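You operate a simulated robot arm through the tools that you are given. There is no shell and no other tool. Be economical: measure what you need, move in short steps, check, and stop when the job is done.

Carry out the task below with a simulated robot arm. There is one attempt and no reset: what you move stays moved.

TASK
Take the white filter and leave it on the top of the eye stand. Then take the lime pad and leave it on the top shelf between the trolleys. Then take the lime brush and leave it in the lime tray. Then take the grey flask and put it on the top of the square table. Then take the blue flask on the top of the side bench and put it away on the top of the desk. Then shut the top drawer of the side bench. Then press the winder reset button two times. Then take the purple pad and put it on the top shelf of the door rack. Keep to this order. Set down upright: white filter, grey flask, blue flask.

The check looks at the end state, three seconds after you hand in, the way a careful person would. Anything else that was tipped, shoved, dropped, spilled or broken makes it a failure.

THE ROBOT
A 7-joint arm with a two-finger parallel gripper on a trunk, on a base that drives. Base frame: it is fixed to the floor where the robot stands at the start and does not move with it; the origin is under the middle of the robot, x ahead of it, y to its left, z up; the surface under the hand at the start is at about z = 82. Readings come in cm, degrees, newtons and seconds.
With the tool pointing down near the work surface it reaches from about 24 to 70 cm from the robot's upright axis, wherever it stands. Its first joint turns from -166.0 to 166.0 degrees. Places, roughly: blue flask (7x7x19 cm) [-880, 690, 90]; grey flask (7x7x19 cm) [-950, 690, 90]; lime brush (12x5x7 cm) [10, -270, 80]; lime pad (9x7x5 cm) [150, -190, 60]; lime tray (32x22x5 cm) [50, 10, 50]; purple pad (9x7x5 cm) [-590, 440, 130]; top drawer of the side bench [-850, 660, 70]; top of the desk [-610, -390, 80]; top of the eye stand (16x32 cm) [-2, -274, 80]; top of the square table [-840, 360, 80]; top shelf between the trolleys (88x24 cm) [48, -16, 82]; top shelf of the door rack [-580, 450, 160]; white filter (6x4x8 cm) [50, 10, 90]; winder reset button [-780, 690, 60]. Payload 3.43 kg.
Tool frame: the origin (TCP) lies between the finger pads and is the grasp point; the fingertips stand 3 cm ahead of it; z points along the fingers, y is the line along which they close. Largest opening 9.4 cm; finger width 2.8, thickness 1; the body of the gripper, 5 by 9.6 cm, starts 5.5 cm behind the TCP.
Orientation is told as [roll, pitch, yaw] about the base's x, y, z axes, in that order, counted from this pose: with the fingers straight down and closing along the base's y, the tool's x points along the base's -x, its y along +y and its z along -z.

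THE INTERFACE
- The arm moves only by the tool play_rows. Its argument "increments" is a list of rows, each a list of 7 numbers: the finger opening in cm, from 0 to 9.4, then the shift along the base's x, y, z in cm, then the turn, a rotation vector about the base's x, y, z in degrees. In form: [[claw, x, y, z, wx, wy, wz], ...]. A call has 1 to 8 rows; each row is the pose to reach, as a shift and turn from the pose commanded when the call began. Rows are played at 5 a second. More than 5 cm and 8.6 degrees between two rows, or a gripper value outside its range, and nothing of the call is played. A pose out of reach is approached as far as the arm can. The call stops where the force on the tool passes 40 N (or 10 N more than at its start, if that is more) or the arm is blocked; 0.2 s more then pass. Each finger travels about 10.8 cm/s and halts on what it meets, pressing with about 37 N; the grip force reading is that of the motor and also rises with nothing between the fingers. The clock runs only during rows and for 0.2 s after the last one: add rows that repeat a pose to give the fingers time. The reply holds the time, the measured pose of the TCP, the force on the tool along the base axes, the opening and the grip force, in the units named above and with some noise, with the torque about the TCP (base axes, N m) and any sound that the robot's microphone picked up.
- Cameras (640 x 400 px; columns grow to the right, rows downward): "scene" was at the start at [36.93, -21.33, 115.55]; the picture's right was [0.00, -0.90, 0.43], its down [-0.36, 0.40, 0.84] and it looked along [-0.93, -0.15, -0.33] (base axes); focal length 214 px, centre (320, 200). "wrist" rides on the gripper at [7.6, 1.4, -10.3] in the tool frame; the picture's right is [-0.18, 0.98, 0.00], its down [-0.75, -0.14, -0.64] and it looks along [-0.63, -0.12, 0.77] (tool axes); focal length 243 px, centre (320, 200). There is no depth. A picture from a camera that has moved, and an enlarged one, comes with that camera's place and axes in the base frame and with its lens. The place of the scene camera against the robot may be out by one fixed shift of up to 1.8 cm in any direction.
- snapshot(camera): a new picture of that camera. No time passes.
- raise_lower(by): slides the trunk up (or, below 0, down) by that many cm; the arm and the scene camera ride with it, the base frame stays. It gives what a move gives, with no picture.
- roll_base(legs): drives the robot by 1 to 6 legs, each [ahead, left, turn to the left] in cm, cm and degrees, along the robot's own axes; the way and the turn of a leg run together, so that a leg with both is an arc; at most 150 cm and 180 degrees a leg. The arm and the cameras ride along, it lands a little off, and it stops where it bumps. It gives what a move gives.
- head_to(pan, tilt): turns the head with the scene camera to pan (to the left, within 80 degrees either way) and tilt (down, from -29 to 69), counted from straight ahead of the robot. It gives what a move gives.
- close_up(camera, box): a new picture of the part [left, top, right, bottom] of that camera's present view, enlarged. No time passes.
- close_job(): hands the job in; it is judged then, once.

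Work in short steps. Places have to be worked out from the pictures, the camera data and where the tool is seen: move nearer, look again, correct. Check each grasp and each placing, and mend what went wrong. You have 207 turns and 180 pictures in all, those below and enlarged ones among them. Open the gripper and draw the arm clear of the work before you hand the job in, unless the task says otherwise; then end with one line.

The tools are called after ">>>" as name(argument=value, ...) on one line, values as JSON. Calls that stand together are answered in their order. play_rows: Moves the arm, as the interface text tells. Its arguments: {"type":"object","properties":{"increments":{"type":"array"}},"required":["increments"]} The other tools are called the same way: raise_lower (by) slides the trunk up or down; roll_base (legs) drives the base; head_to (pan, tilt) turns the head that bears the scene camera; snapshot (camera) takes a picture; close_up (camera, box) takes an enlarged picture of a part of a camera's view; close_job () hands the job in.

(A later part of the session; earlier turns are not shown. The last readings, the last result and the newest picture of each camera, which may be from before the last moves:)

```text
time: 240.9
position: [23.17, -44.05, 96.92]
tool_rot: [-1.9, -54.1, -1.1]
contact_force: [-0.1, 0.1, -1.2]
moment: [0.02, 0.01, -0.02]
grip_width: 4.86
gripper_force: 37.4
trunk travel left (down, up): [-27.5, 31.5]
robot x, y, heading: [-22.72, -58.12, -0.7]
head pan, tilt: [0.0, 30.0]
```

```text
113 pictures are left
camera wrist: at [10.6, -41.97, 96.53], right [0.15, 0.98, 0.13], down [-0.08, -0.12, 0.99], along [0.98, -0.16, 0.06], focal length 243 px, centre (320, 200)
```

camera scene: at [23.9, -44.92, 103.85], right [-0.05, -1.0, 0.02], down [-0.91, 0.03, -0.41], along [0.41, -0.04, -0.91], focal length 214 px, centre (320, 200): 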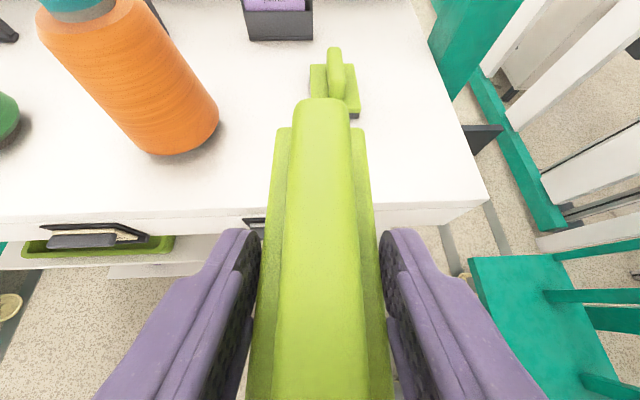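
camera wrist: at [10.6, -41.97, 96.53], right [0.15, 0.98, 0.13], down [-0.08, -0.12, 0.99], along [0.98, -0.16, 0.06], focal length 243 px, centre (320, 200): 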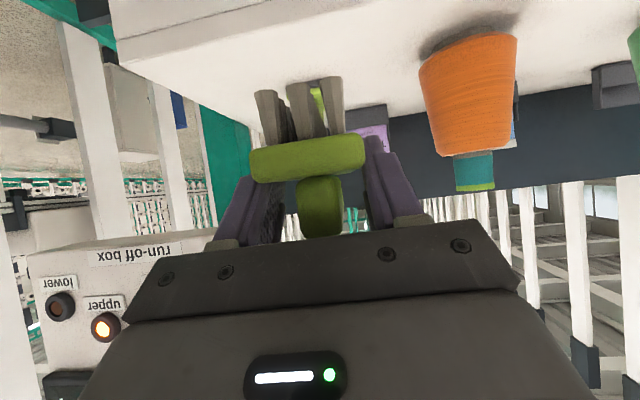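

The run-off box lies at y<−57; here it is clear. I extend to x≈37.3 and lower.

>>> play_rows(increments=[[3, 4.5, 0, 0, 0, 0, 0], [3, 9, 0, 0, 0, 0, 0], [3, 13, 0, 0, 0, 0, 0], [3, 14, 0.3, -4, 0, 0, 0], [3, 14, 0.3, -8.5, 0, 0, 0], [3, 14, 0.3, -8.5, 0, 0, 0]])

>>> snapshot(camera="scene")

>>> snapshot(camera="wrist")

```text
time: 242.3
position: [37.24, -43.8, 88.41]
tool_rot: [-1.8, -54.0, -1.2]
contact_force: [0.3, -0.6, -0.9]
moment: [0.0, 0.05, -0.02]
grip_width: 4.85
gripper_force: 37.2
trunk travel left (down, up): [-27.5, 31.5]
robot x, y, heading: [-22.91, -58.34, -0.4]
head pan, tilt: [0.0, 30.0]
```

```text
112 pictures are left
camera scene: at [37.88, -44.82, 95.47], right [-0.04, -1.0, 0.02], down [-0.91, 0.03, -0.41], along [0.41, -0.03, -0.91], focal length 214 px, centre (320, 200)
```

scene: 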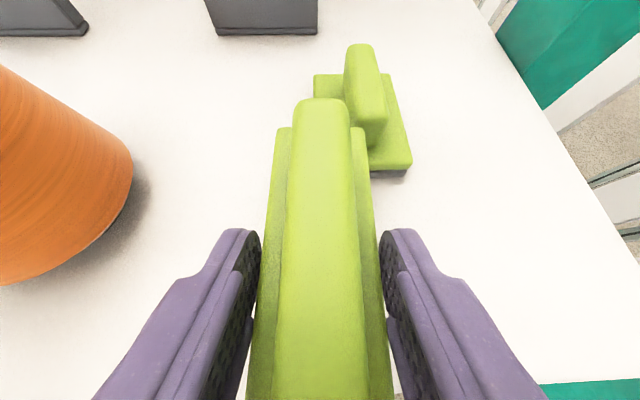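

```text
111 pictures are left
camera wrist: at [24.58, -41.87, 88.15], right [0.15, 0.98, 0.13], down [-0.08, -0.12, 0.99], along [0.98, -0.16, 0.06], focal length 243 px, centre (320, 200)
```

wrist: 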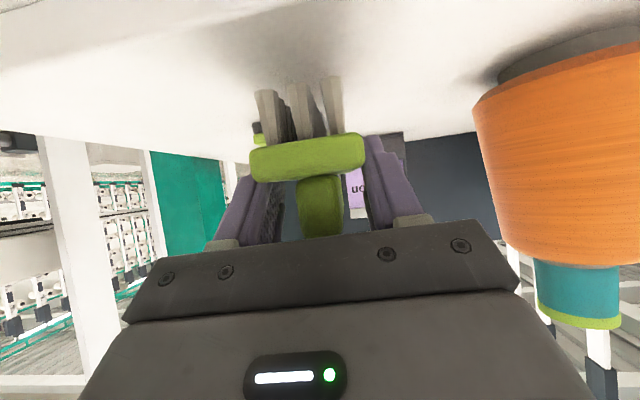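

To keep clear of the pad I shift 1 cm back and 1.7 cm left, then lower to contact (expected TCP z≈86.2).

>>> play_rows(increments=[[3, -1, 1.7, 0, 0, 0, 0], [3, -1, 1.7, -1.5, 0, 0, 0], [3, -1, 1.7, -2, 0, 0, 0], [3, -1, 1.7, -2.3, 0, 0, 0], [3, -1, 1.7, -2.3, 0, 0, 0]])

```text
time: 243.5
position: [36.22, -42.01, 86.28]
tool_rot: [-1.6, -54.3, -1.2]
contact_force: [-1.3, -1.0, 12.1]
moment: [0.07, -0.9, -0.02]
grip_width: 4.84
gripper_force: 37.1
trunk travel left (down, up): [-27.5, 31.5]
robot x, y, heading: [-22.7, -58.08, -0.7]
head pan, tilt: [0.0, 30.0]
```

Contact (nose first, 12 N). I open and draw back along the tool axis.

>>> play_rows(increments=[[6, 0, 0, 0, 0, 0, 0], [9.4, 0, 0, 0, 0, 0, 0], [9.4, 0, 0, 0, 0, 0, 0], [9.4, -3.5, 0, 2, 0, 0, 0], [9.4, -7, 0, 4.5, 0, 0, 0], [9.4, -10.5, 0, 7, 0, 0, 0], [9.4, -10.5, 0, 7, 0, 0, 0]])

>>> snapshot(camera="scene")

```text
time: 245.1
position: [25.71, -41.83, 93.08]
tool_rot: [-1.7, -54.1, -1.0]
contact_force: [0.7, -0.9, 0.0]
moment: [-0.03, 0.02, -0.02]
grip_width: 9.4
gripper_force: 0.0
trunk travel left (down, up): [-27.5, 31.5]
robot x, y, heading: [-22.43, -57.83, -0.7]
head pan, tilt: [0.0, 30.0]
```

```text
110 pictures are left
camera scene: at [26.44, -42.82, 100.11], right [-0.05, -1.0, 0.02], down [-0.91, 0.03, -0.41], along [0.41, -0.04, -0.91], focal length 214 px, centre (320, 200)
```

scene: 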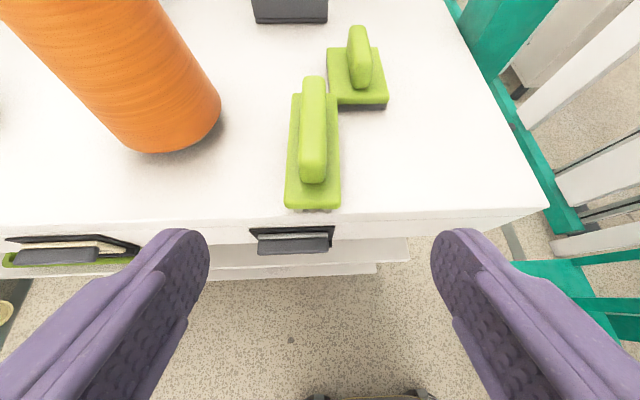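

The brush sits upright at the shelf front (x≈33.3..44.5, y≈−42). I level the tool by a further 32° while staying back, and tuck the head.

>>> play_rows(increments=[[9.4, 0, 0, 0, 0, -8, 0], [9.4, 0, 0, -1, 0, -16, 0], [9.4, 0, 0, -2, 0, -24, 0], [9.4, 0, 0, -3, 0, -32, 0], [9.4, 0, 0, -3, 0, -32, 0]])

>>> snapshot(camera="wrist")

>>> head_to(pan=0, tilt=60)

>>> snapshot(camera="scene")

```text
time: 246.3
position: [25.75, -41.82, 90.07]
tool_rot: [7.6, -86.3, -10.3]
contact_force: [-0.7, 0.1, 0.4]
moment: [0.01, 0.01, 0.01]
grip_width: 9.42
gripper_force: 0.0
trunk travel left (down, up): [-27.5, 31.5]
robot x, y, heading: [-22.7, -57.86, -1.0]
head pan, tilt: [0.0, 30.0]
```

```text
109 pictures are left
camera wrist: at [15.17, -39.77, 83.0], right [0.06, 0.98, 0.19], down [-0.6, -0.12, 0.79], along [0.8, -0.16, 0.58], focal length 243 px, centre (320, 200)
```

wrist: 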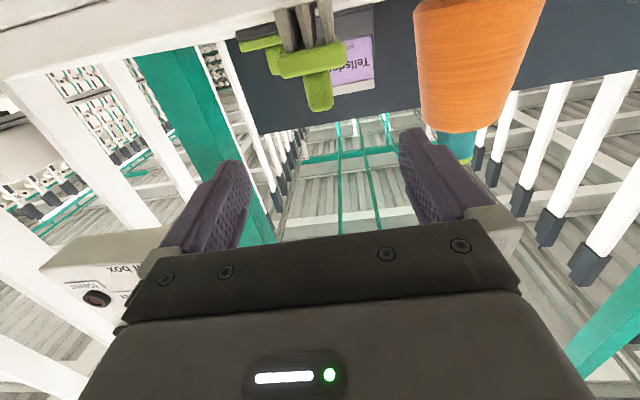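

```text
time: 247.3
position: [25.71, -41.77, 89.94]
tool_rot: [7.1, -86.1, -9.8]
contact_force: [-0.3, 1.1, 0.1]
moment: [-0.02, -0.01, -0.05]
grip_width: 9.38
gripper_force: 0.1
trunk travel left (down, up): [-27.5, 31.5]
robot x, y, heading: [-22.68, -57.83, -0.6]
head pan, tilt: [0.0, 60.0]
```

```text
108 pictures are left
camera scene: at [19.84, -42.57, 92.12], right [-0.05, -1.0, -0.01], down [-0.9, 0.05, -0.44], along [0.44, -0.01, -0.9], focal length 214 px, centre (320, 200)
```

scene: 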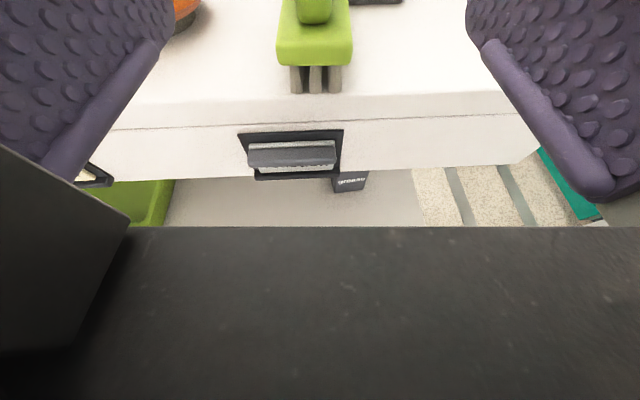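

Aligned with the brush. I lower to z≈84.7 and move forward so the tips overlap 5 cm of the brush's rear.

>>> play_rows(increments=[[9.4, 0, 0, -4, 0, 0, 0], [9.4, 0, -0.2, -5.3, 0, 0, 0], [9.4, 4.5, -0.2, -5.3, 0, 0, 0], [9.4, 9, -0.2, -5.3, 0, 0, 0], [9.4, 9.6, -0.2, -5.3, 0, 0, 0], [9.4, 9.6, -0.2, -5.3, 0, 0, 0]])

>>> snapshot(camera="wrist")

>>> snapshot(camera="scene")

```text
time: 248.7
position: [35.16, -42.09, 84.69]
tool_rot: [6.7, -85.9, -9.5]
contact_force: [0.6, 0.4, 0.6]
moment: [0.01, -0.03, 0.02]
grip_width: 9.38
gripper_force: 0.1
trunk travel left (down, up): [-27.5, 31.5]
robot x, y, heading: [-22.32, -58.32, -0.8]
head pan, tilt: [0.0, 60.0]
```

```text
107 pictures are left
camera wrist: at [24.67, -40.05, 77.68], right [0.06, 0.98, 0.19], down [-0.6, -0.12, 0.79], along [0.8, -0.16, 0.58], focal length 243 px, centre (320, 200)
```

wrist: 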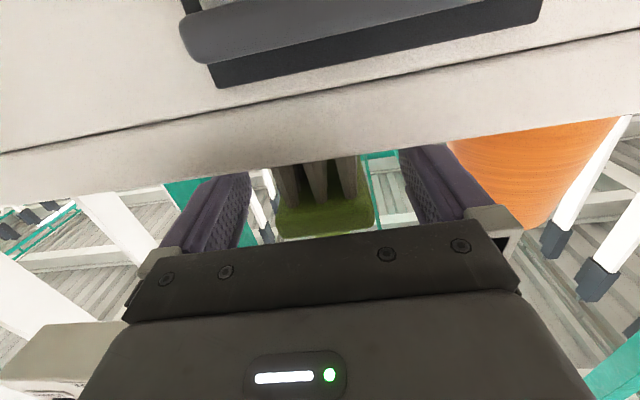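

```text
106 pictures are left
camera scene: at [29.35, -42.84, 86.77], right [-0.05, -1.0, -0.01], down [-0.9, 0.05, -0.44], along [0.44, -0.01, -0.9], focal length 214 px, centre (320, 200)
```

scene: 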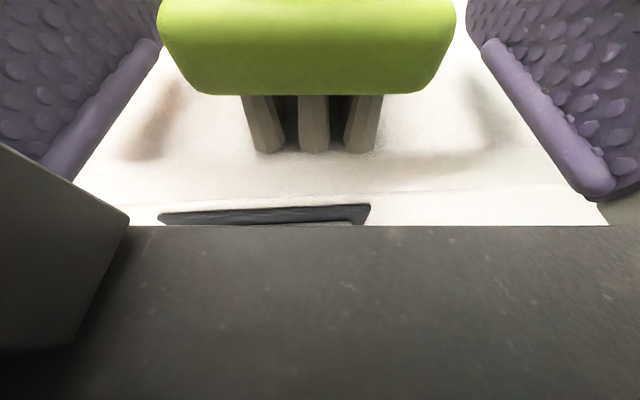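

Positioned well. Close and lift slightly.

>>> play_rows(increments=[[6, 0, 0, 0, 0, 0, 0], [3, 0, 0, 0, 0, 0, 0], [3, 0, 0, 0, 0, 0, 0], [3, 0, 0, 0, 0, 0, 0], [3, 0, 0, 3, 0, 0, 0], [3, 0, 0, 6, 0, 0, 0], [3, 0, 0, 6, 0, 0, 0]])

>>> snapshot(camera="scene")

>>> snapshot(camera="wrist")

```text
time: 250.3
position: [35.26, -41.94, 90.65]
tool_rot: [7.0, -86.0, -9.7]
contact_force: [0.0, 0.5, -0.6]
moment: [0.03, 0.04, -0.01]
grip_width: 4.48
gripper_force: 36.6
trunk travel left (down, up): [-27.5, 31.5]
robot x, y, heading: [-22.36, -58.0, -0.9]
head pan, tilt: [0.0, 60.0]
```

```text
105 pictures are left
camera scene: at [29.32, -42.77, 92.82], right [-0.05, -1.0, -0.01], down [-0.9, 0.05, -0.44], along [0.44, -0.01, -0.9], focal length 214 px, centre (320, 200)
```

scene: 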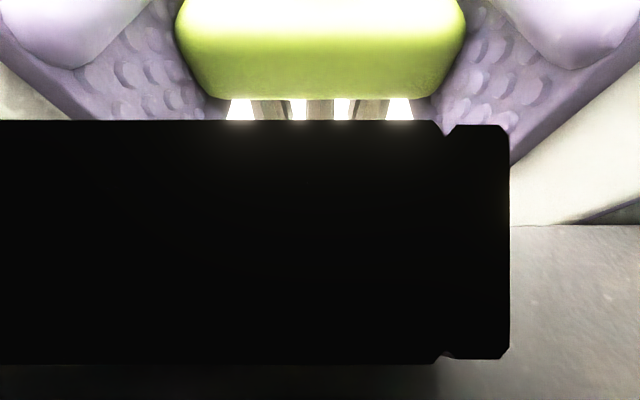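

```text
104 pictures are left
camera wrist: at [24.64, -39.98, 83.73], right [0.06, 0.98, 0.19], down [-0.6, -0.12, 0.79], along [0.8, -0.16, 0.58], focal length 243 px, centre (320, 200)
```

wrist: 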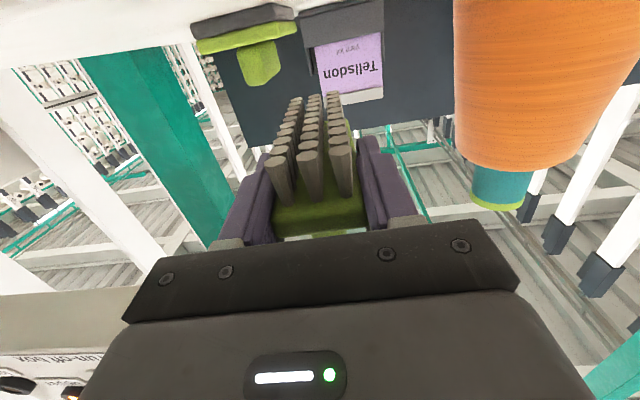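

Held. I retract, back the base off, move left to the tray's y, lower, and tuck the head fully.

>>> play_rows(increments=[[3, -4.5, 0, 0.5, 0, 0, 0], [3, -9, 0, 0.5, 0, 0, 0], [3, -12, -2, 0.5, 0, 0, 0], [3, -12, -6, 0.5, 0, 0, 0], [3, -12, -10, 0.5, 0, 0, 0], [3, -12, -12, 0.5, 0, 0, 0]])

>>> roll_base(legs=[[-18, 0, 1], [0, 62, 0]])

>>> head_to(pan=0, tilt=69)

>>> raise_lower(by=-27)

>>> play_rows(increments=[[3, 0, 0, -3, 0, 0, 0], [3, 0, 0, -7, 0, 0, 0], [3, 0, 0, -7, 0, 0, 0]])

>>> snapshot(camera="wrist")

```text
time: 251.7
position: [23.2, -54.08, 91.1]
tool_rot: [7.7, -85.9, -10.2]
contact_force: [-0.4, -0.5, -1.2]
moment: [0.02, 0.04, 0.01]
grip_width: 4.46
gripper_force: 37.1
trunk travel left (down, up): [-27.5, 31.5]
robot x, y, heading: [-22.67, -57.99, -0.6]
head pan, tilt: [0.0, 60.0]
```

```text
time: 256.3
position: [4.35, 10.28, 91.17]
tool_rot: [6.9, -86.1, -7.8]
contact_force: [-0.1, 0.3, -1.5]
moment: [0.02, 0.03, 0.04]
grip_width: 4.46
gripper_force: 36.9
trunk travel left (down, up): [-27.5, 31.5]
robot x, y, heading: [-41.93, 4.93, 1.3]
head pan, tilt: [0.0, 60.0]
```

```text
time: 257.0
position: [4.28, 10.32, 91.0]
tool_rot: [7.1, -86.0, -7.8]
contact_force: [-0.3, 0.2, -1.5]
moment: [0.0, 0.03, 0.01]
grip_width: 4.5
gripper_force: 37.0
trunk travel left (down, up): [-27.5, 31.5]
robot x, y, heading: [-41.17, 4.87, 1.4]
head pan, tilt: [0.0, 68.8]
```

```text
time: 259.8
position: [4.36, 10.34, 64.12]
tool_rot: [7.1, -86.1, -7.9]
contact_force: [0.4, -0.4, -1.3]
moment: [0.0, 0.04, 0.01]
grip_width: 4.44
gripper_force: 36.7
trunk travel left (down, up): [-0.5, 58.5]
robot x, y, heading: [-41.2, 4.42, 1.1]
head pan, tilt: [0.0, 68.8]
```

```text
time: 260.6
position: [4.31, 10.32, 57.06]
tool_rot: [7.0, -86.2, -7.9]
contact_force: [-0.2, -0.5, -1.3]
moment: [-0.02, 0.07, 0.04]
grip_width: 4.46
gripper_force: 37.5
trunk travel left (down, up): [-0.5, 58.5]
robot x, y, heading: [-41.44, 4.76, 1.5]
head pan, tilt: [0.0, 68.8]
```

```text
103 pictures are left
camera wrist: at [-6.28, 12.01, 50.15], right [0.03, 0.98, 0.19], down [-0.59, -0.14, 0.79], along [0.81, -0.13, 0.58], focal length 243 px, centre (320, 200)
```

wrist: 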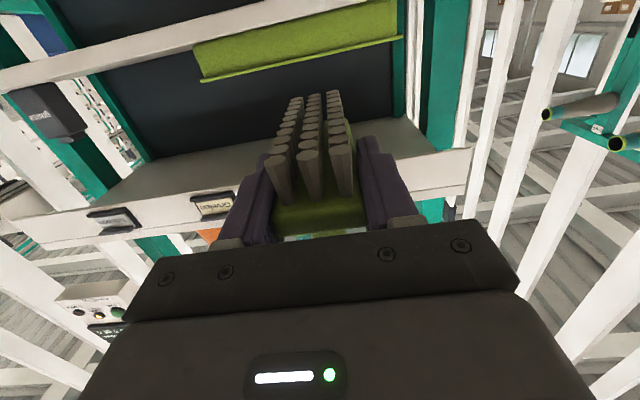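

Brush bottom ≈54.4, just above the tray rim (≈53). I drive 26 cm ahead, then extend the arm gently.

>>> roll_base(legs=[[26, 0, 0]])

>>> snapshot(camera="wrist")

>>> snapshot(camera="scene")

```text
time: 262.4
position: [30.63, 10.83, 57.24]
tool_rot: [7.2, -86.1, -8.0]
contact_force: [-0.3, -0.1, -1.3]
moment: [0.02, 0.03, 0.02]
grip_width: 4.5
gripper_force: 37.7
trunk travel left (down, up): [-0.5, 58.5]
robot x, y, heading: [-14.95, 5.47, 1.1]
head pan, tilt: [0.0, 68.8]
```

```text
102 pictures are left
camera wrist: at [19.99, 12.51, 50.18], right [0.03, 0.98, 0.19], down [-0.59, -0.14, 0.79], along [0.81, -0.14, 0.58], focal length 243 px, centre (320, 200)
```

wrist: 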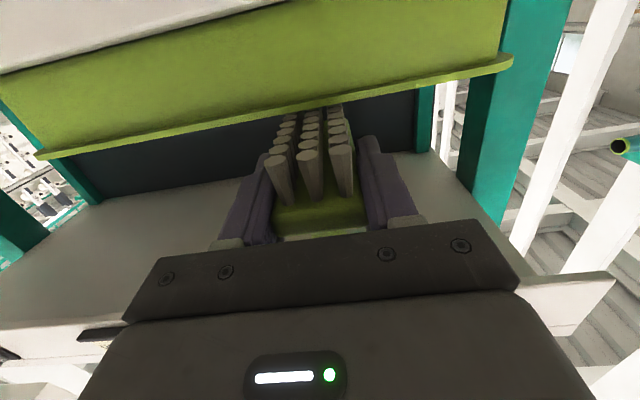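

```text
101 pictures are left
camera scene: at [23.59, 9.89, 58.41], right [-0.02, -1.0, -0.01], down [-0.95, 0.02, -0.3], along [0.3, 0.0, -0.95], focal length 214 px, centre (320, 200)
```

scene: 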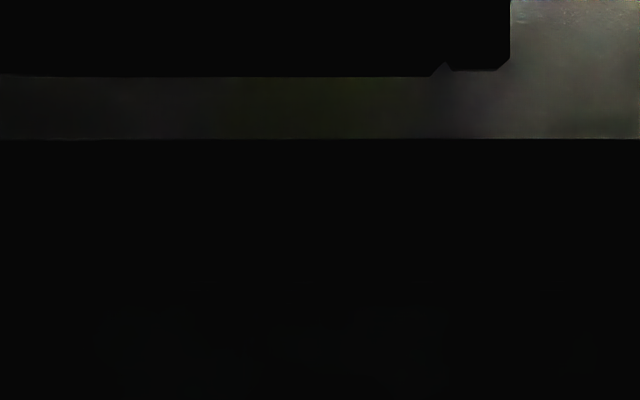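

No contact and the nose is over the rim. I extend in small steps.

>>> play_rows(increments=[[3, 2, 0, 0, 0, 0, 0], [3, 4, 0, 0, 0, 0, 0], [3, 6, 0, 0, 0, 0, 0], [3, 7.5, 0, 0, 0, 0, 0], [3, 9, 0, 0, 0, 0, 0], [3, 9, 0, 0, 0, 0, 0]])

>>> snapshot(camera="wrist")

```text
time: 263.9
position: [39.61, 10.75, 57.06]
tool_rot: [6.8, -86.1, -7.6]
contact_force: [-0.3, 0.2, -1.3]
moment: [0.03, 0.0, -0.03]
grip_width: 4.47
gripper_force: 37.3
trunk travel left (down, up): [-0.5, 58.5]
robot x, y, heading: [-15.04, 5.28, 1.2]
head pan, tilt: [0.0, 68.8]
```

```text
100 pictures are left
camera wrist: at [29.04, 12.47, 50.06], right [0.03, 0.98, 0.19], down [-0.59, -0.14, 0.79], along [0.81, -0.14, 0.58], focal length 243 px, centre (320, 200)
```

wrist: 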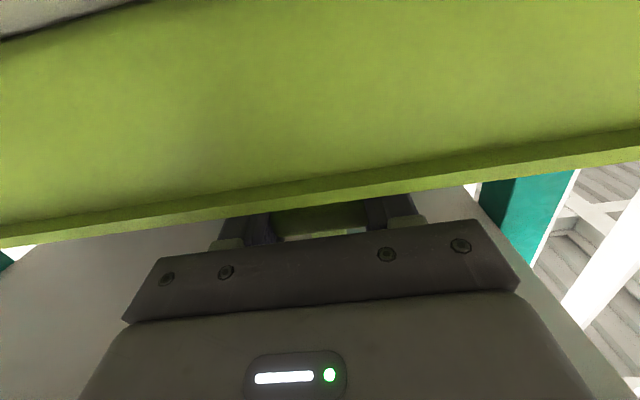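

The brush's rear is nearly past the rim. I advance 3.5 cm more, then tip the nose down ~18° toward the tray floor.

>>> play_rows(increments=[[3, 1.5, 0, 0, 0, 0, 0], [3, 3, 0, 0, 0, 0, 0], [3, 3.8, 0, 0, 0, 0, 0], [3, 3.8, 0, 0, 0, 6, 0], [3, 3.8, 0, 0, 0, 12, 0], [3, 3.8, 0, 0, 0, 18, 0], [3, 3.8, 0, 0, 0, 18, 0]])

>>> snapshot(camera="wrist")

```text
time: 265.4
position: [43.51, 10.81, 57.14]
tool_rot: [0.5, -68.0, -1.3]
contact_force: [-0.4, 0.0, -2.2]
moment: [-0.01, 0.06, 0.01]
grip_width: 4.47
gripper_force: 37.6
trunk travel left (down, up): [-0.5, 58.5]
robot x, y, heading: [-15.1, 5.74, 1.1]
head pan, tilt: [0.0, 68.8]
```

```text
99 pictures are left
camera wrist: at [31.2, 12.5, 53.82], right [0.09, 0.98, 0.17], down [-0.32, -0.14, 0.94], along [0.95, -0.14, 0.3], focal length 243 px, centre (320, 200)
```

wrist: 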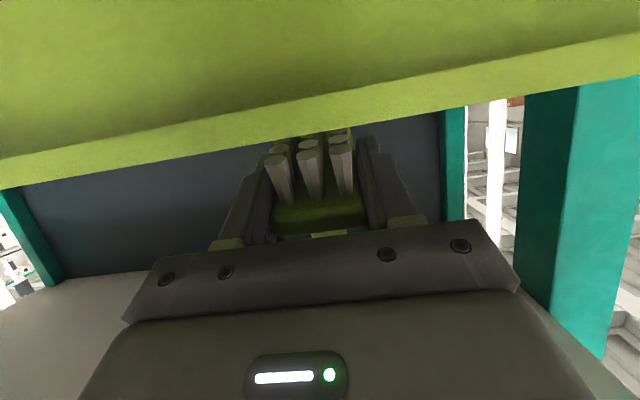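

Clear. I lower 1.8 cm (nose near the floor) and release.

>>> play_rows(increments=[[3, 0, 0, -0.9, 0, 0, 0], [3, 0, 0, -1.8, 0, 0, 0], [3, 0, 0, -1.8, 0, 0, 0]])

>>> snapshot(camera="wrist")

```text
time: 266.2
position: [43.55, 10.94, 55.42]
tool_rot: [0.5, -68.1, -1.5]
contact_force: [-0.3, 0.8, -1.5]
moment: [-0.01, 0.05, 0.0]
grip_width: 4.48
gripper_force: 36.5
trunk travel left (down, up): [-0.5, 58.5]
robot x, y, heading: [-15.37, 5.46, 1.1]
head pan, tilt: [0.0, 68.8]
```

```text
98 pictures are left
camera wrist: at [31.21, 12.6, 52.04], right [0.09, 0.98, 0.17], down [-0.32, -0.14, 0.94], along [0.94, -0.14, 0.3], focal length 243 px, centre (320, 200)
```

wrist: 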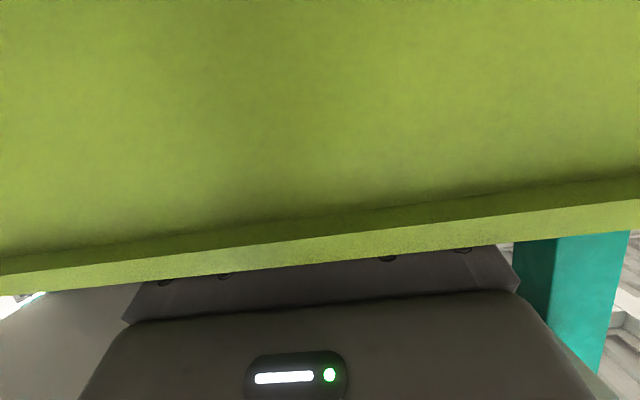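

Just clear of the rim. I release, then rise and withdraw the way I came.

>>> play_rows(increments=[[6, 0, 0, 0, 0, 0, 0], [9.4, 0, 0, 0, 0, 0, 0], [9.4, 0, 0, 0, 0, 0, 0], [9.4, 0, 0, 1, 0, 0, 0], [9.4, 0, 0, 2, 0, -6, 0], [9.4, 0, 0, 2, 0, -12, 0], [9.4, 0, 0, 2, 0, -18, 0]])

>>> play_rows(increments=[[9.4, -3, 0, 0, 0, 0, 0], [9.4, -6, 0, 0, 0, 0, 0], [9.4, -9, 0, 0, 0, 0, 0], [9.4, -12, 0, 0, 0, 0, 0], [9.4, -12, 0, 0, 0, 0, 0]])

>>> roll_base(legs=[[-30, 0, 0]])

>>> snapshot(camera="wrist")

```text
time: 267.9
position: [43.3, 10.88, 57.54]
tool_rot: [7.7, -86.2, -8.5]
contact_force: [-16.5, -0.2, 28.0]
moment: [0.2, 4.22, 0.18]
grip_width: 9.4
gripper_force: 0.1
trunk travel left (down, up): [-0.5, 58.5]
robot x, y, heading: [-15.18, 5.61, 1.2]
head pan, tilt: [0.0, 68.8]
```

```text
time: 269.1
position: [31.18, 10.85, 57.21]
tool_rot: [7.4, -86.0, -8.2]
contact_force: [33.9, -8.4, -14.9]
moment: [0.57, 0.64, 0.96]
grip_width: 9.42
gripper_force: 0.0
trunk travel left (down, up): [-0.5, 58.5]
robot x, y, heading: [-15.23, 5.1, 1.2]
head pan, tilt: [0.0, 68.8]
```

```text
time: 271.1
position: [1.87, 10.22, 57.21]
tool_rot: [7.1, -86.0, -8.0]
contact_force: [39.8, -16.4, -15.6]
moment: [1.27, 1.14, 2.05]
grip_width: 9.4
gripper_force: 0.1
trunk travel left (down, up): [-0.5, 58.5]
robot x, y, heading: [-44.4, 4.66, 1.0]
head pan, tilt: [0.0, 68.8]
```

```text
97 pictures are left
camera wrist: at [-8.82, 11.89, 50.29], right [0.03, 0.98, 0.19], down [-0.59, -0.14, 0.79], along [0.81, -0.14, 0.58], focal length 243 px, centre (320, 200)
```

wrist: 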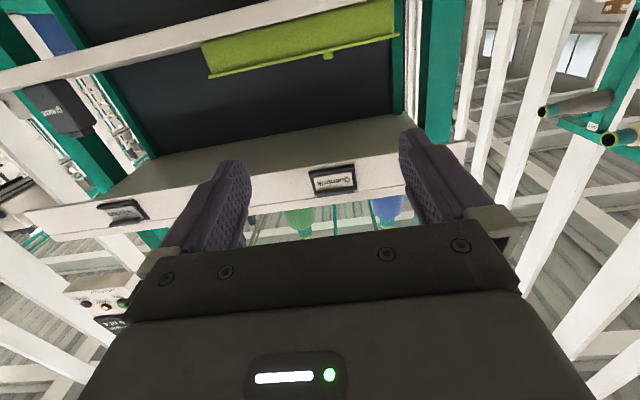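

Unexpected force readings remain (≈45 N) though the hand is back in free space. I re-read with a zero move and look from both cameras.

>>> play_rows(increments=[[9.4, 0, 0, 0, 0, 0, 0], [9.4, 0, 0, 0, 0, 0, 0]])

>>> head_to(pan=0, tilt=20)

>>> snapshot(camera="scene")

>>> close_up(camera="wrist", box=[180, 0, 460, 175])

```text
time: 271.7
position: [1.82, 10.2, 57.27]
tool_rot: [7.3, -86.0, -8.3]
contact_force: [28.7, -13.1, -12.8]
moment: [0.98, 0.6, 1.59]
grip_width: 9.4
gripper_force: 0.1
trunk travel left (down, up): [-0.5, 58.5]
robot x, y, heading: [-44.61, 4.9, 1.1]
head pan, tilt: [0.0, 68.8]
```

```text
time: 272.8
position: [1.86, 10.17, 57.25]
tool_rot: [7.2, -85.9, -8.1]
contact_force: [35.9, -15.3, -13.6]
moment: [1.13, 0.97, 1.87]
grip_width: 9.43
gripper_force: 0.1
trunk travel left (down, up): [-0.5, 58.5]
robot x, y, heading: [-44.63, 4.86, 1.2]
head pan, tilt: [0.0, 20.0]
```

```text
96 pictures are left
camera scene: at [-1.05, 9.14, 64.99], right [-0.02, -1.0, -0.01], down [-0.41, 0.01, -0.91], along [0.91, -0.01, -0.41], focal length 214 px, centre (320, 200)
```

scene: 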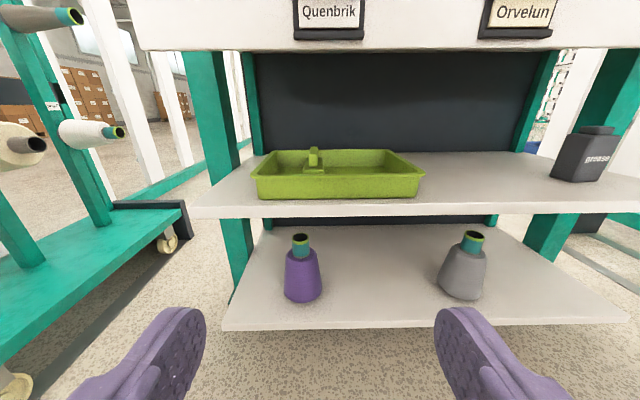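

```text
2.29 times, centred on (320, 88) of wrist
camera zoom: at [-8.82, 11.89, 50.29], right [0.03, 0.98, 0.19], down [-0.59, -0.14, 0.79], along [0.81, -0.14, 0.58], focal length 555 px, centre (320, 457)
```

zoom: 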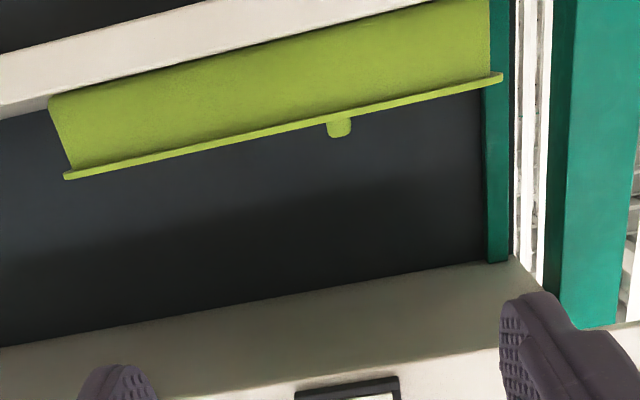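

The brush is in the tray, cards intact. I zoom to verify it, and move the arm up and out of this folded pose to see whether the residual force (likely arm self-contact) vanishes.

>>> close_up(camera="scene", box=[220, 120, 460, 220])

>>> play_rows(increments=[[9.4, 2, 0, 2, 0, 5, 0], [9.4, 4, 0, 5, 0, 12, 0], [9.4, 4, 0, 8, 0, 20, 0], [9.4, 4, 0, 11, 0, 28, 0], [9.4, 4, 0, 14, 0, 36, 0], [9.4, 4, 0, 14, 0, 36, 0]])

```text
2.67 times, centred on (340, 170) of scene
camera zoom: at [-1.05, 9.14, 64.99], right [-0.02, -1.0, -0.01], down [-0.41, 0.01, -0.91], along [0.91, -0.01, -0.41], focal length 572 px, centre (267, 280)
```

zoom: 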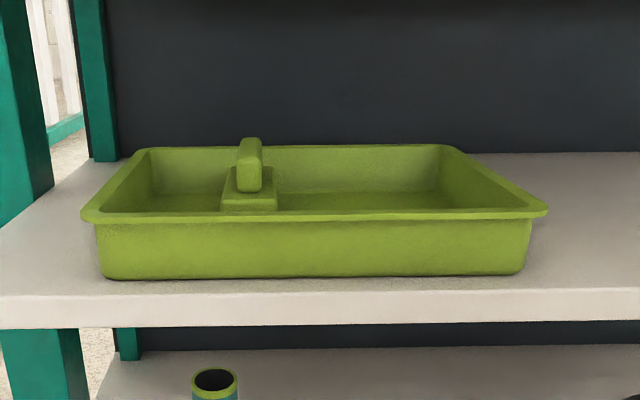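

```text
time: 274.2
position: [5.68, 10.22, 71.39]
tool_rot: [-0.3, -50.0, -0.8]
contact_force: [-0.5, 0.2, -0.7]
moment: [-0.04, -0.04, -0.01]
grip_width: 9.43
gripper_force: 0.0
trunk travel left (down, up): [-0.5, 58.5]
robot x, y, heading: [-44.17, 4.69, 1.0]
head pan, tilt: [0.0, 20.0]
```

The brush lies flat in the tray and the force is gone. Next, the flasks ~11 m away. I raise the trunk, back out, turn toward the northwest, and look ahead with the hand tilted.

>>> raise_lower(by=40)

>>> roll_base(legs=[[-80, 0, 0], [0, 0, 140]])

>>> head_to(pan=0, tilt=-20)

>>> snapshot(camera="scene")

```text
time: 278.1
position: [5.78, 10.29, 111.26]
tool_rot: [-0.2, -50.1, -1.0]
contact_force: [0.2, 0.5, 0.1]
moment: [0.01, -0.01, 0.0]
grip_width: 9.41
gripper_force: 0.1
trunk travel left (down, up): [-40.5, 18.5]
robot x, y, heading: [-44.37, 4.98, 1.1]
head pan, tilt: [0.0, 20.0]
```

```text
time: 288.1
position: [-163.75, 33.01, 111.3]
tool_rot: [-0.3, -50.1, 138.2]
contact_force: [-0.5, -0.3, -0.8]
moment: [-0.02, 0.02, -0.02]
grip_width: 9.42
gripper_force: 0.1
trunk travel left (down, up): [-40.5, 18.5]
robot x, y, heading: [-122.07, 4.27, 140.3]
head pan, tilt: [0.0, 20.0]
```

```text
time: 289.1
position: [-163.74, 33.0, 111.19]
tool_rot: [-0.2, -50.1, 138.2]
contact_force: [-0.7, 0.0, -0.7]
moment: [-0.01, -0.01, 0.01]
grip_width: 9.39
gripper_force: 0.0
trunk travel left (down, up): [-40.5, 18.5]
robot x, y, heading: [-122.05, 3.81, 140.1]
head pan, tilt: [0.0, -20.0]
```

```text
93 pictures are left
camera scene: at [-167.12, 35.15, 125.12], right [0.67, 0.74, 0.0], down [0.26, -0.23, -0.94], along [-0.7, 0.63, -0.34], focal length 214 px, centre (320, 200)
```

scene: 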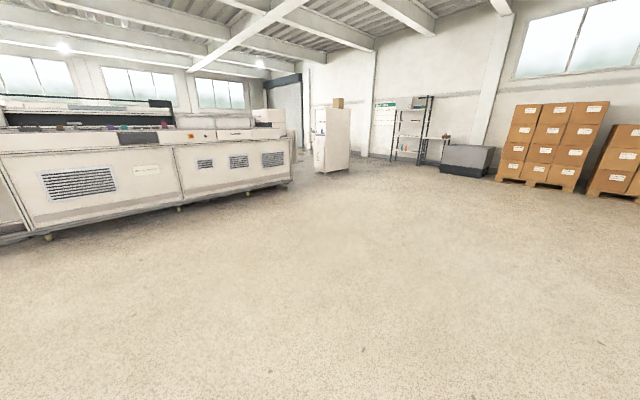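

Open floor ahead; winder machine on the left (front along x≈−540, y −60..280), white cabinet (door rack) near [−560, 440]. I drive ~390 cm along this heading and look again.

>>> roll_base(legs=[[130, 0, 0], [130, 0, 0], [130, 0, 0]])

>>> snapshot(camera="scene")

```text
time: 307.8
position: [-458.49, 285.06, 111.25]
tool_rot: [-0.2, -50.0, 138.5]
contact_force: [0.9, -0.3, 0.1]
moment: [0.0, 0.04, 0.02]
grip_width: 9.37
gripper_force: 0.1
trunk travel left (down, up): [-40.5, 18.5]
robot x, y, heading: [-416.58, 256.65, 140.4]
head pan, tilt: [0.0, -20.0]
```

```text
92 pictures are left
camera scene: at [-461.75, 287.23, 125.11], right [0.67, 0.75, 0.0], down [0.26, -0.23, -0.94], along [-0.7, 0.63, -0.34], focal length 214 px, centre (320, 200)
```

scene: 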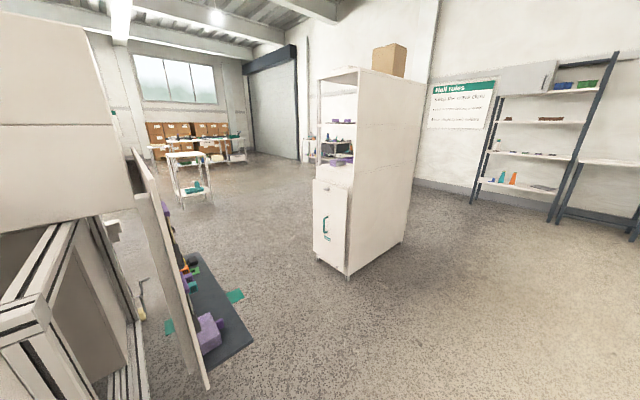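

The door rack cabinet spans x −603..−553, y 404..504, open to the south; square table is beyond at [−840, 350]. I sidestep right to y≈340, turn to heading 180 and drive through the gap at y≈352.

>>> roll_base(legs=[[0, -115, 0], [0, 0, 40], [60, 0, 0]])

>>> snapshot(camera="scene")

```text
time: 318.6
position: [-453.16, 341.14, 111.3]
tool_rot: [-0.3, -50.0, 178.1]
contact_force: [0.5, -0.3, -0.6]
moment: [-0.03, -0.03, 0.02]
grip_width: 9.4
gripper_force: 0.1
trunk travel left (down, up): [-40.5, 18.5]
robot x, y, heading: [-402.8, 345.66, -179.9]
head pan, tilt: [0.0, -20.0]
```

```text
91 pictures are left
camera scene: at [-457.75, 340.24, 125.1], right [0.04, 1.0, 0.0], down [0.34, -0.01, -0.94], along [-0.94, 0.03, -0.34], focal length 214 px, centre (320, 200)
```

scene: 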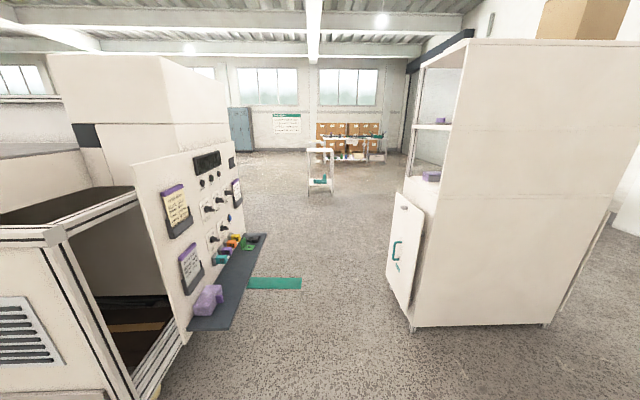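

Corridor clear between panel (y<313) and cabinet (y>395). I drive through, centered at y≈354, and look again.

>>> roll_base(legs=[[150, -8, 0], [140, 0, 0]])

>>> snapshot(camera="scene")

```text
refused: leg 1 is longer than a leg can be; nothing moved
```

```text
90 pictures are left
camera scene: at [-457.75, 340.24, 125.1], right [0.04, 1.0, 0.0], down [0.34, -0.01, -0.94], along [-0.94, 0.03, -0.34], focal length 214 px, centre (320, 200)
```

scene: 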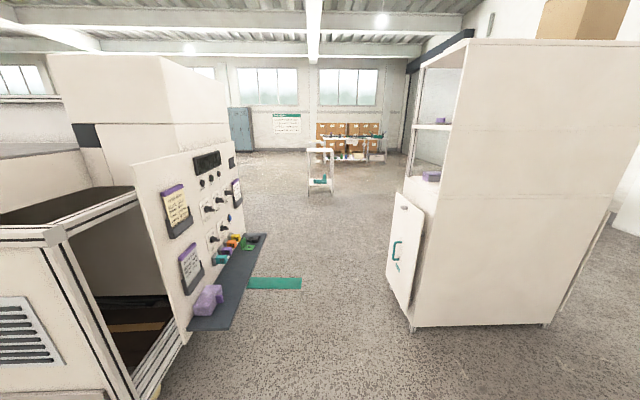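

The leg was too long; I split it.

>>> roll_base(legs=[[140, -8, 0], [145, 0, 0]])

>>> snapshot(camera="scene")

```text
time: 332.3
position: [-736.15, 350.35, 111.28]
tool_rot: [-0.3, -50.1, 177.2]
contact_force: [0.2, 0.2, 0.1]
moment: [0.02, -0.01, -0.01]
grip_width: 9.41
gripper_force: 0.0
trunk travel left (down, up): [-40.5, 18.5]
robot x, y, heading: [-685.5, 354.26, 179.0]
head pan, tilt: [0.0, -20.0]
```

```text
89 pictures are left
camera scene: at [-740.66, 349.52, 125.12], right [0.05, 1.0, 0.0], down [0.34, -0.01, -0.94], along [-0.94, 0.05, -0.34], focal length 214 px, centre (320, 200)
```

scene: 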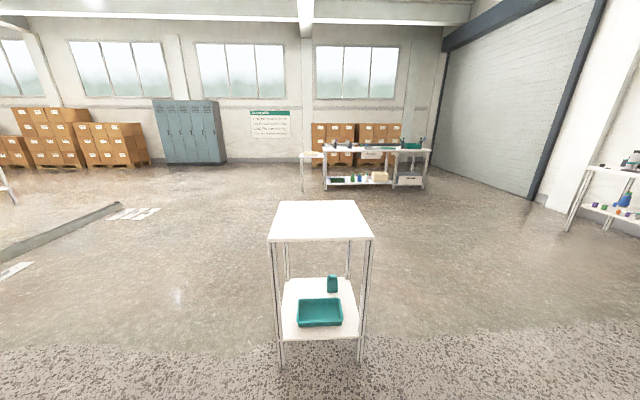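

Square table ahead is empty on top (x −861..−817, y 333..375). I turn right to view the side bench.

>>> roll_base(legs=[[0, 0, -60]])

>>> snapshot(camera="scene")

```text
time: 335.3
position: [-713.49, 396.44, 111.21]
tool_rot: [-0.3, -50.0, 116.3]
contact_force: [0.1, -0.8, 0.8]
moment: [0.01, 0.04, 0.02]
grip_width: 9.39
gripper_force: 0.0
trunk travel left (down, up): [-40.5, 18.5]
robot x, y, heading: [-686.14, 354.27, 118.2]
head pan, tilt: [0.0, -20.0]
```

```text
88 pictures are left
camera scene: at [-715.4, 399.65, 125.13], right [0.9, 0.44, 0.0], down [0.15, -0.3, -0.94], along [-0.41, 0.84, -0.34], focal length 214 px, centre (320, 200)
```

scene: 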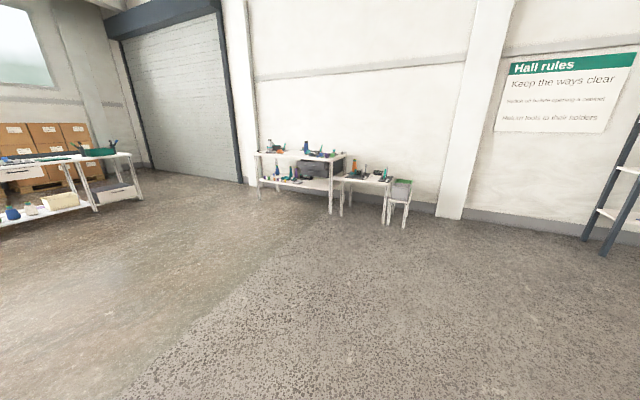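

Bench with bottles at x≈−975..−826, front y≈668; small table next to it at right. I drive to about [−900, 585], turning to face it.

>>> roll_base(legs=[[103, 26, 0], [103, 26, 0], [95, 24, 0], [0, 0, -28]])

>>> snapshot(camera="scene")

```text
time: 352.1
position: [-899.82, 636.43, 111.25]
tool_rot: [-0.2, -50.1, 87.9]
contact_force: [0.8, 0.0, 0.6]
moment: [-0.04, 0.0, 0.0]
grip_width: 9.4
gripper_force: 0.0
trunk travel left (down, up): [-40.5, 18.5]
robot x, y, heading: [-895.35, 585.98, 89.5]
head pan, tilt: [0.0, -20.0]
```

```text
87 pictures are left
camera scene: at [-899.32, 640.21, 125.13], right [1.0, -0.04, 0.0], down [-0.01, -0.34, -0.94], along [0.04, 0.94, -0.34], focal length 214 px, centre (320, 200)
```

scene: 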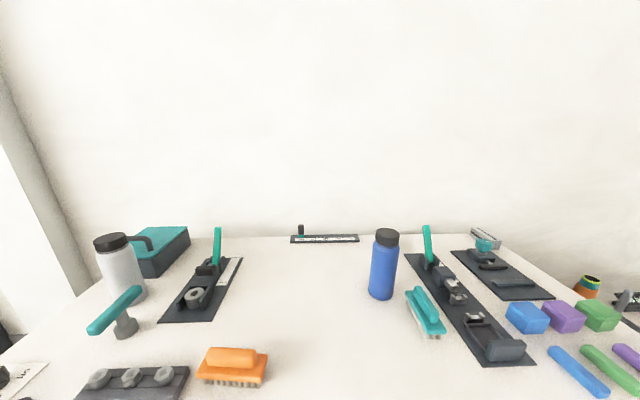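

Grey flask ≈[−950, 687], blue flask ≈[−880, 685.5] on the bench. I set the tool vertical (6 steps), then drive so the grey flask is in reach.

>>> play_rows(increments=[[9.4, 0, 0, 0, -8, 0, 0], [9.4, 0, 0, 0, -16, 0, 0], [9.4, 0, 0, 0, -24, 0, 0], [9.4, 0, 0, 0, -32, 0, 0], [9.4, 0, 0, 0, -40, 0, 0], [9.4, 0, 0, 0, -46, 0, 0], [9.4, 0, 0, 1, -50, 0, 0], [9.4, 0, 0, 1, -50, 0, 0]])

>>> roll_base(legs=[[0, 46, 0], [30, 0, 0]])

>>> snapshot(camera="wrist")

>>> snapshot(camera="scene")

```text
time: 353.9
position: [-899.7, 636.6, 112.25]
tool_rot: [-1.8, 0.0, 88.6]
contact_force: [0.0, -0.1, 0.9]
moment: [0.03, 0.01, 0.01]
grip_width: 9.43
gripper_force: 0.2
trunk travel left (down, up): [-40.5, 18.5]
robot x, y, heading: [-895.72, 586.42, 89.8]
head pan, tilt: [0.0, -20.0]
```

```text
time: 358.2
position: [-944.58, 666.56, 112.21]
tool_rot: [-1.9, 0.1, 88.3]
contact_force: [0.2, 0.5, 0.1]
moment: [-0.04, 0.02, -0.01]
grip_width: 9.42
gripper_force: 0.1
trunk travel left (down, up): [-40.5, 18.5]
robot x, y, heading: [-940.11, 615.63, 89.5]
head pan, tilt: [0.0, -20.0]
```

```text
86 pictures are left
camera wrist: at [-946.53, 658.98, 122.3], right [-0.98, 0.21, -0.03], down [0.14, 0.75, 0.65], along [0.16, 0.63, -0.76], focal length 243 px, centre (320, 200)
```

wrist: 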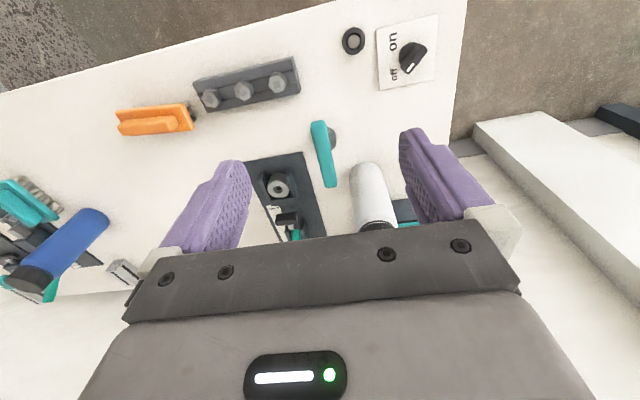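

```text
85 pictures are left
camera scene: at [-944.12, 679.41, 117.33], right [1.0, -0.03, 0.03], down [-0.02, -0.94, -0.34], along [0.04, 0.34, -0.94], focal length 214 px, centre (320, 200)
```

scene: 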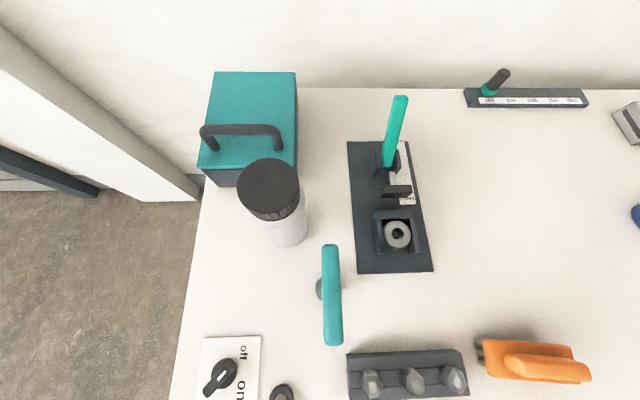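

Flask centre ≈[−948.8, 689], upright. Bench front edge y≈660. I drive 13 cm ahead, raise slightly, and centre above it.

>>> roll_base(legs=[[13, 4, 1]])

>>> play_rows(increments=[[9.4, 0, 0, 0, 2, 0, 0], [9.4, 0, 0, 0, 2, 0, 0]])

>>> snapshot(camera="wrist")

```text
time: 359.5
position: [-949.62, 679.36, 112.13]
tool_rot: [-1.9, 0.0, 89.2]
contact_force: [0.4, 1.1, -0.3]
moment: [-0.04, -0.03, 0.01]
grip_width: 9.39
gripper_force: 0.0
trunk travel left (down, up): [-40.5, 18.5]
robot x, y, heading: [-944.49, 628.76, 90.4]
head pan, tilt: [0.0, -20.0]
```

```text
time: 360.1
position: [-949.51, 679.2, 112.27]
tool_rot: [-1.9, -2.2, 89.3]
contact_force: [0.0, -0.2, -0.1]
moment: [0.05, -0.02, -0.03]
grip_width: 9.39
gripper_force: 0.1
trunk travel left (down, up): [-40.5, 18.5]
robot x, y, heading: [-944.53, 628.87, 90.2]
head pan, tilt: [0.0, -20.0]
```

```text
84 pictures are left
camera wrist: at [-951.18, 671.22, 122.07], right [-0.98, 0.2, -0.02], down [0.13, 0.73, 0.67], along [0.15, 0.66, -0.74], focal length 243 px, centre (320, 200)
```

wrist: 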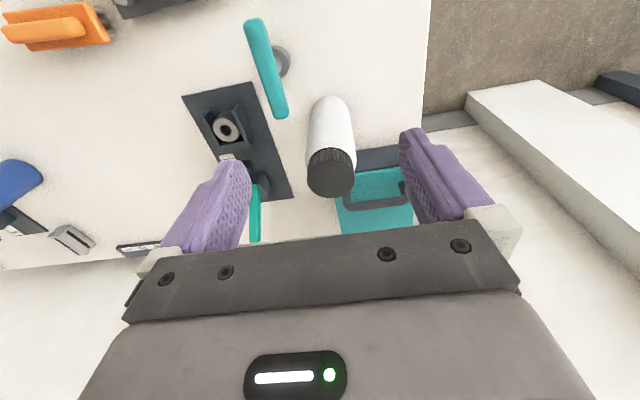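

Cap centre computes to [−948.5, 688.5]. I level the tool exactly and centre above it.

>>> play_rows(increments=[[9.4, 0.3, 3, 0, -1, 1, 0], [9.4, 0.6, 6, 0, -2.2, 1.9, 0], [9.4, 1, 9.3, 0, -2.2, 1.9, 0.5], [9.4, 1, 9.3, -4, -2.2, 1.9, 0.5], [9.4, 1, 9.3, -7, -2.2, 1.9, 0.5], [9.4, 1, 9.3, -7, -2.2, 1.9, 0.5]])

>>> snapshot(camera="wrist")

>>> head_to(pan=0, tilt=30)

>>> snapshot(camera="scene")

```text
time: 361.5
position: [-948.29, 688.54, 105.19]
tool_rot: [0.0, 0.1, 89.7]
contact_force: [-0.4, -0.3, -0.4]
moment: [-0.01, -0.02, 0.02]
grip_width: 9.39
gripper_force: 0.0
trunk travel left (down, up): [-40.5, 18.5]
robot x, y, heading: [-944.22, 628.92, 90.3]
head pan, tilt: [0.0, -20.0]
```

```text
83 pictures are left
camera wrist: at [-949.71, 680.98, 115.41], right [-0.98, 0.19, 0.0], down [0.15, 0.75, 0.64], along [0.12, 0.63, -0.77], focal length 243 px, centre (320, 200)
```

wrist: 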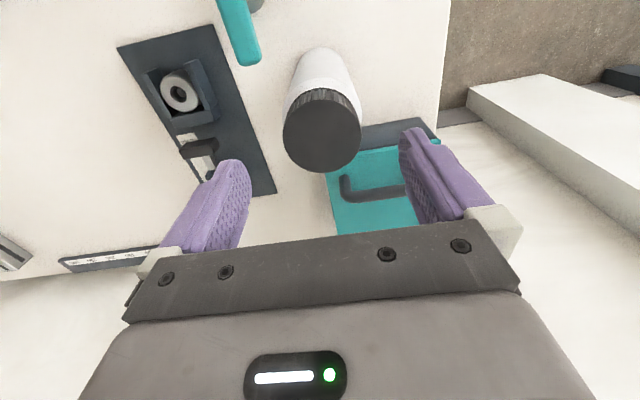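

```text
time: 362.7
position: [-948.25, 688.72, 105.22]
tool_rot: [0.0, 0.1, 89.7]
contact_force: [0.0, -0.5, -0.1]
moment: [0.02, 0.02, 0.01]
grip_width: 9.38
gripper_force: 0.0
trunk travel left (down, up): [-40.5, 18.5]
robot x, y, heading: [-944.38, 629.11, 90.5]
head pan, tilt: [0.0, 30.0]
```

```text
82 pictures are left
camera scene: at [-948.01, 693.69, 108.9], right [1.0, -0.01, 0.0], down [0.0, -0.87, 0.5], along [0.0, -0.5, -0.87], focal length 214 px, centre (320, 200)
```

scene: 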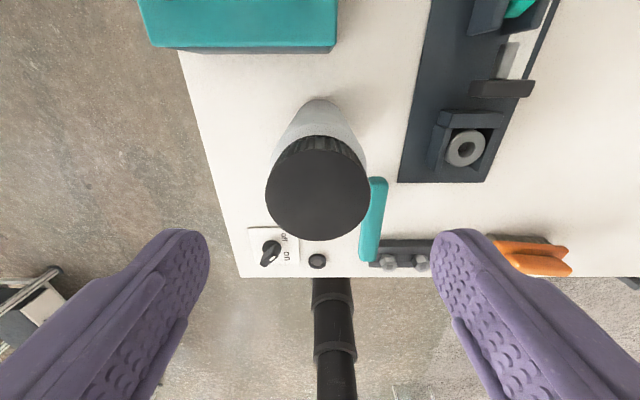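

Centred over the cap. I tuck the head (tilt 69) and descend to TCP z≈94.5 around the flask's upper part.

>>> head_to(pan=0, tilt=69)

>>> play_rows(increments=[[9.4, -0.1, 0, -4, 0, 0, 0], [9.4, -0.1, 0, -8, 0, 0, 0], [9.4, -0.1, 0, -10.6, 0, 0, 0], [9.4, -0.1, 0, -10.6, 0, 0, 0]])

>>> snapshot(camera="wrist")

```text
time: 363.8
position: [-948.34, 688.56, 105.27]
tool_rot: [0.0, 0.2, 89.7]
contact_force: [0.5, -0.4, 0.5]
moment: [-0.01, 0.0, 0.02]
grip_width: 9.4
gripper_force: 0.2
trunk travel left (down, up): [-40.5, 18.5]
robot x, y, heading: [-944.66, 628.81, 90.6]
head pan, tilt: [0.0, 68.8]
```

```text
time: 364.8
position: [-948.23, 688.39, 94.63]
tool_rot: [0.0, 0.0, 89.7]
contact_force: [-0.1, -0.1, -0.2]
moment: [0.0, 0.0, 0.0]
grip_width: 9.4
gripper_force: 0.1
trunk travel left (down, up): [-40.5, 18.5]
robot x, y, heading: [-944.82, 629.05, 90.5]
head pan, tilt: [0.0, 68.8]
```

```text
81 pictures are left
camera wrist: at [-949.72, 680.92, 104.87], right [-0.98, 0.19, 0.0], down [0.15, 0.75, 0.64], along [0.12, 0.63, -0.77], focal length 243 px, centre (320, 200)
```

wrist: 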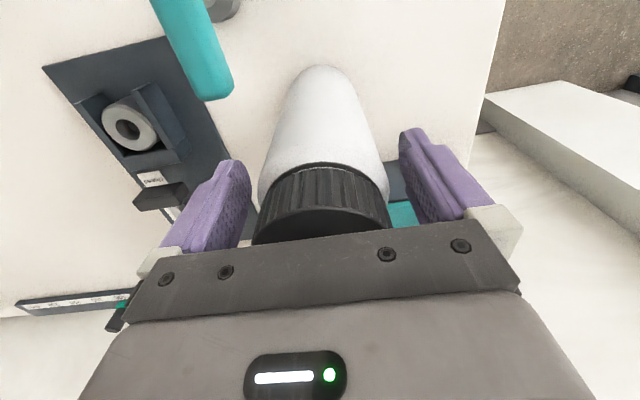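

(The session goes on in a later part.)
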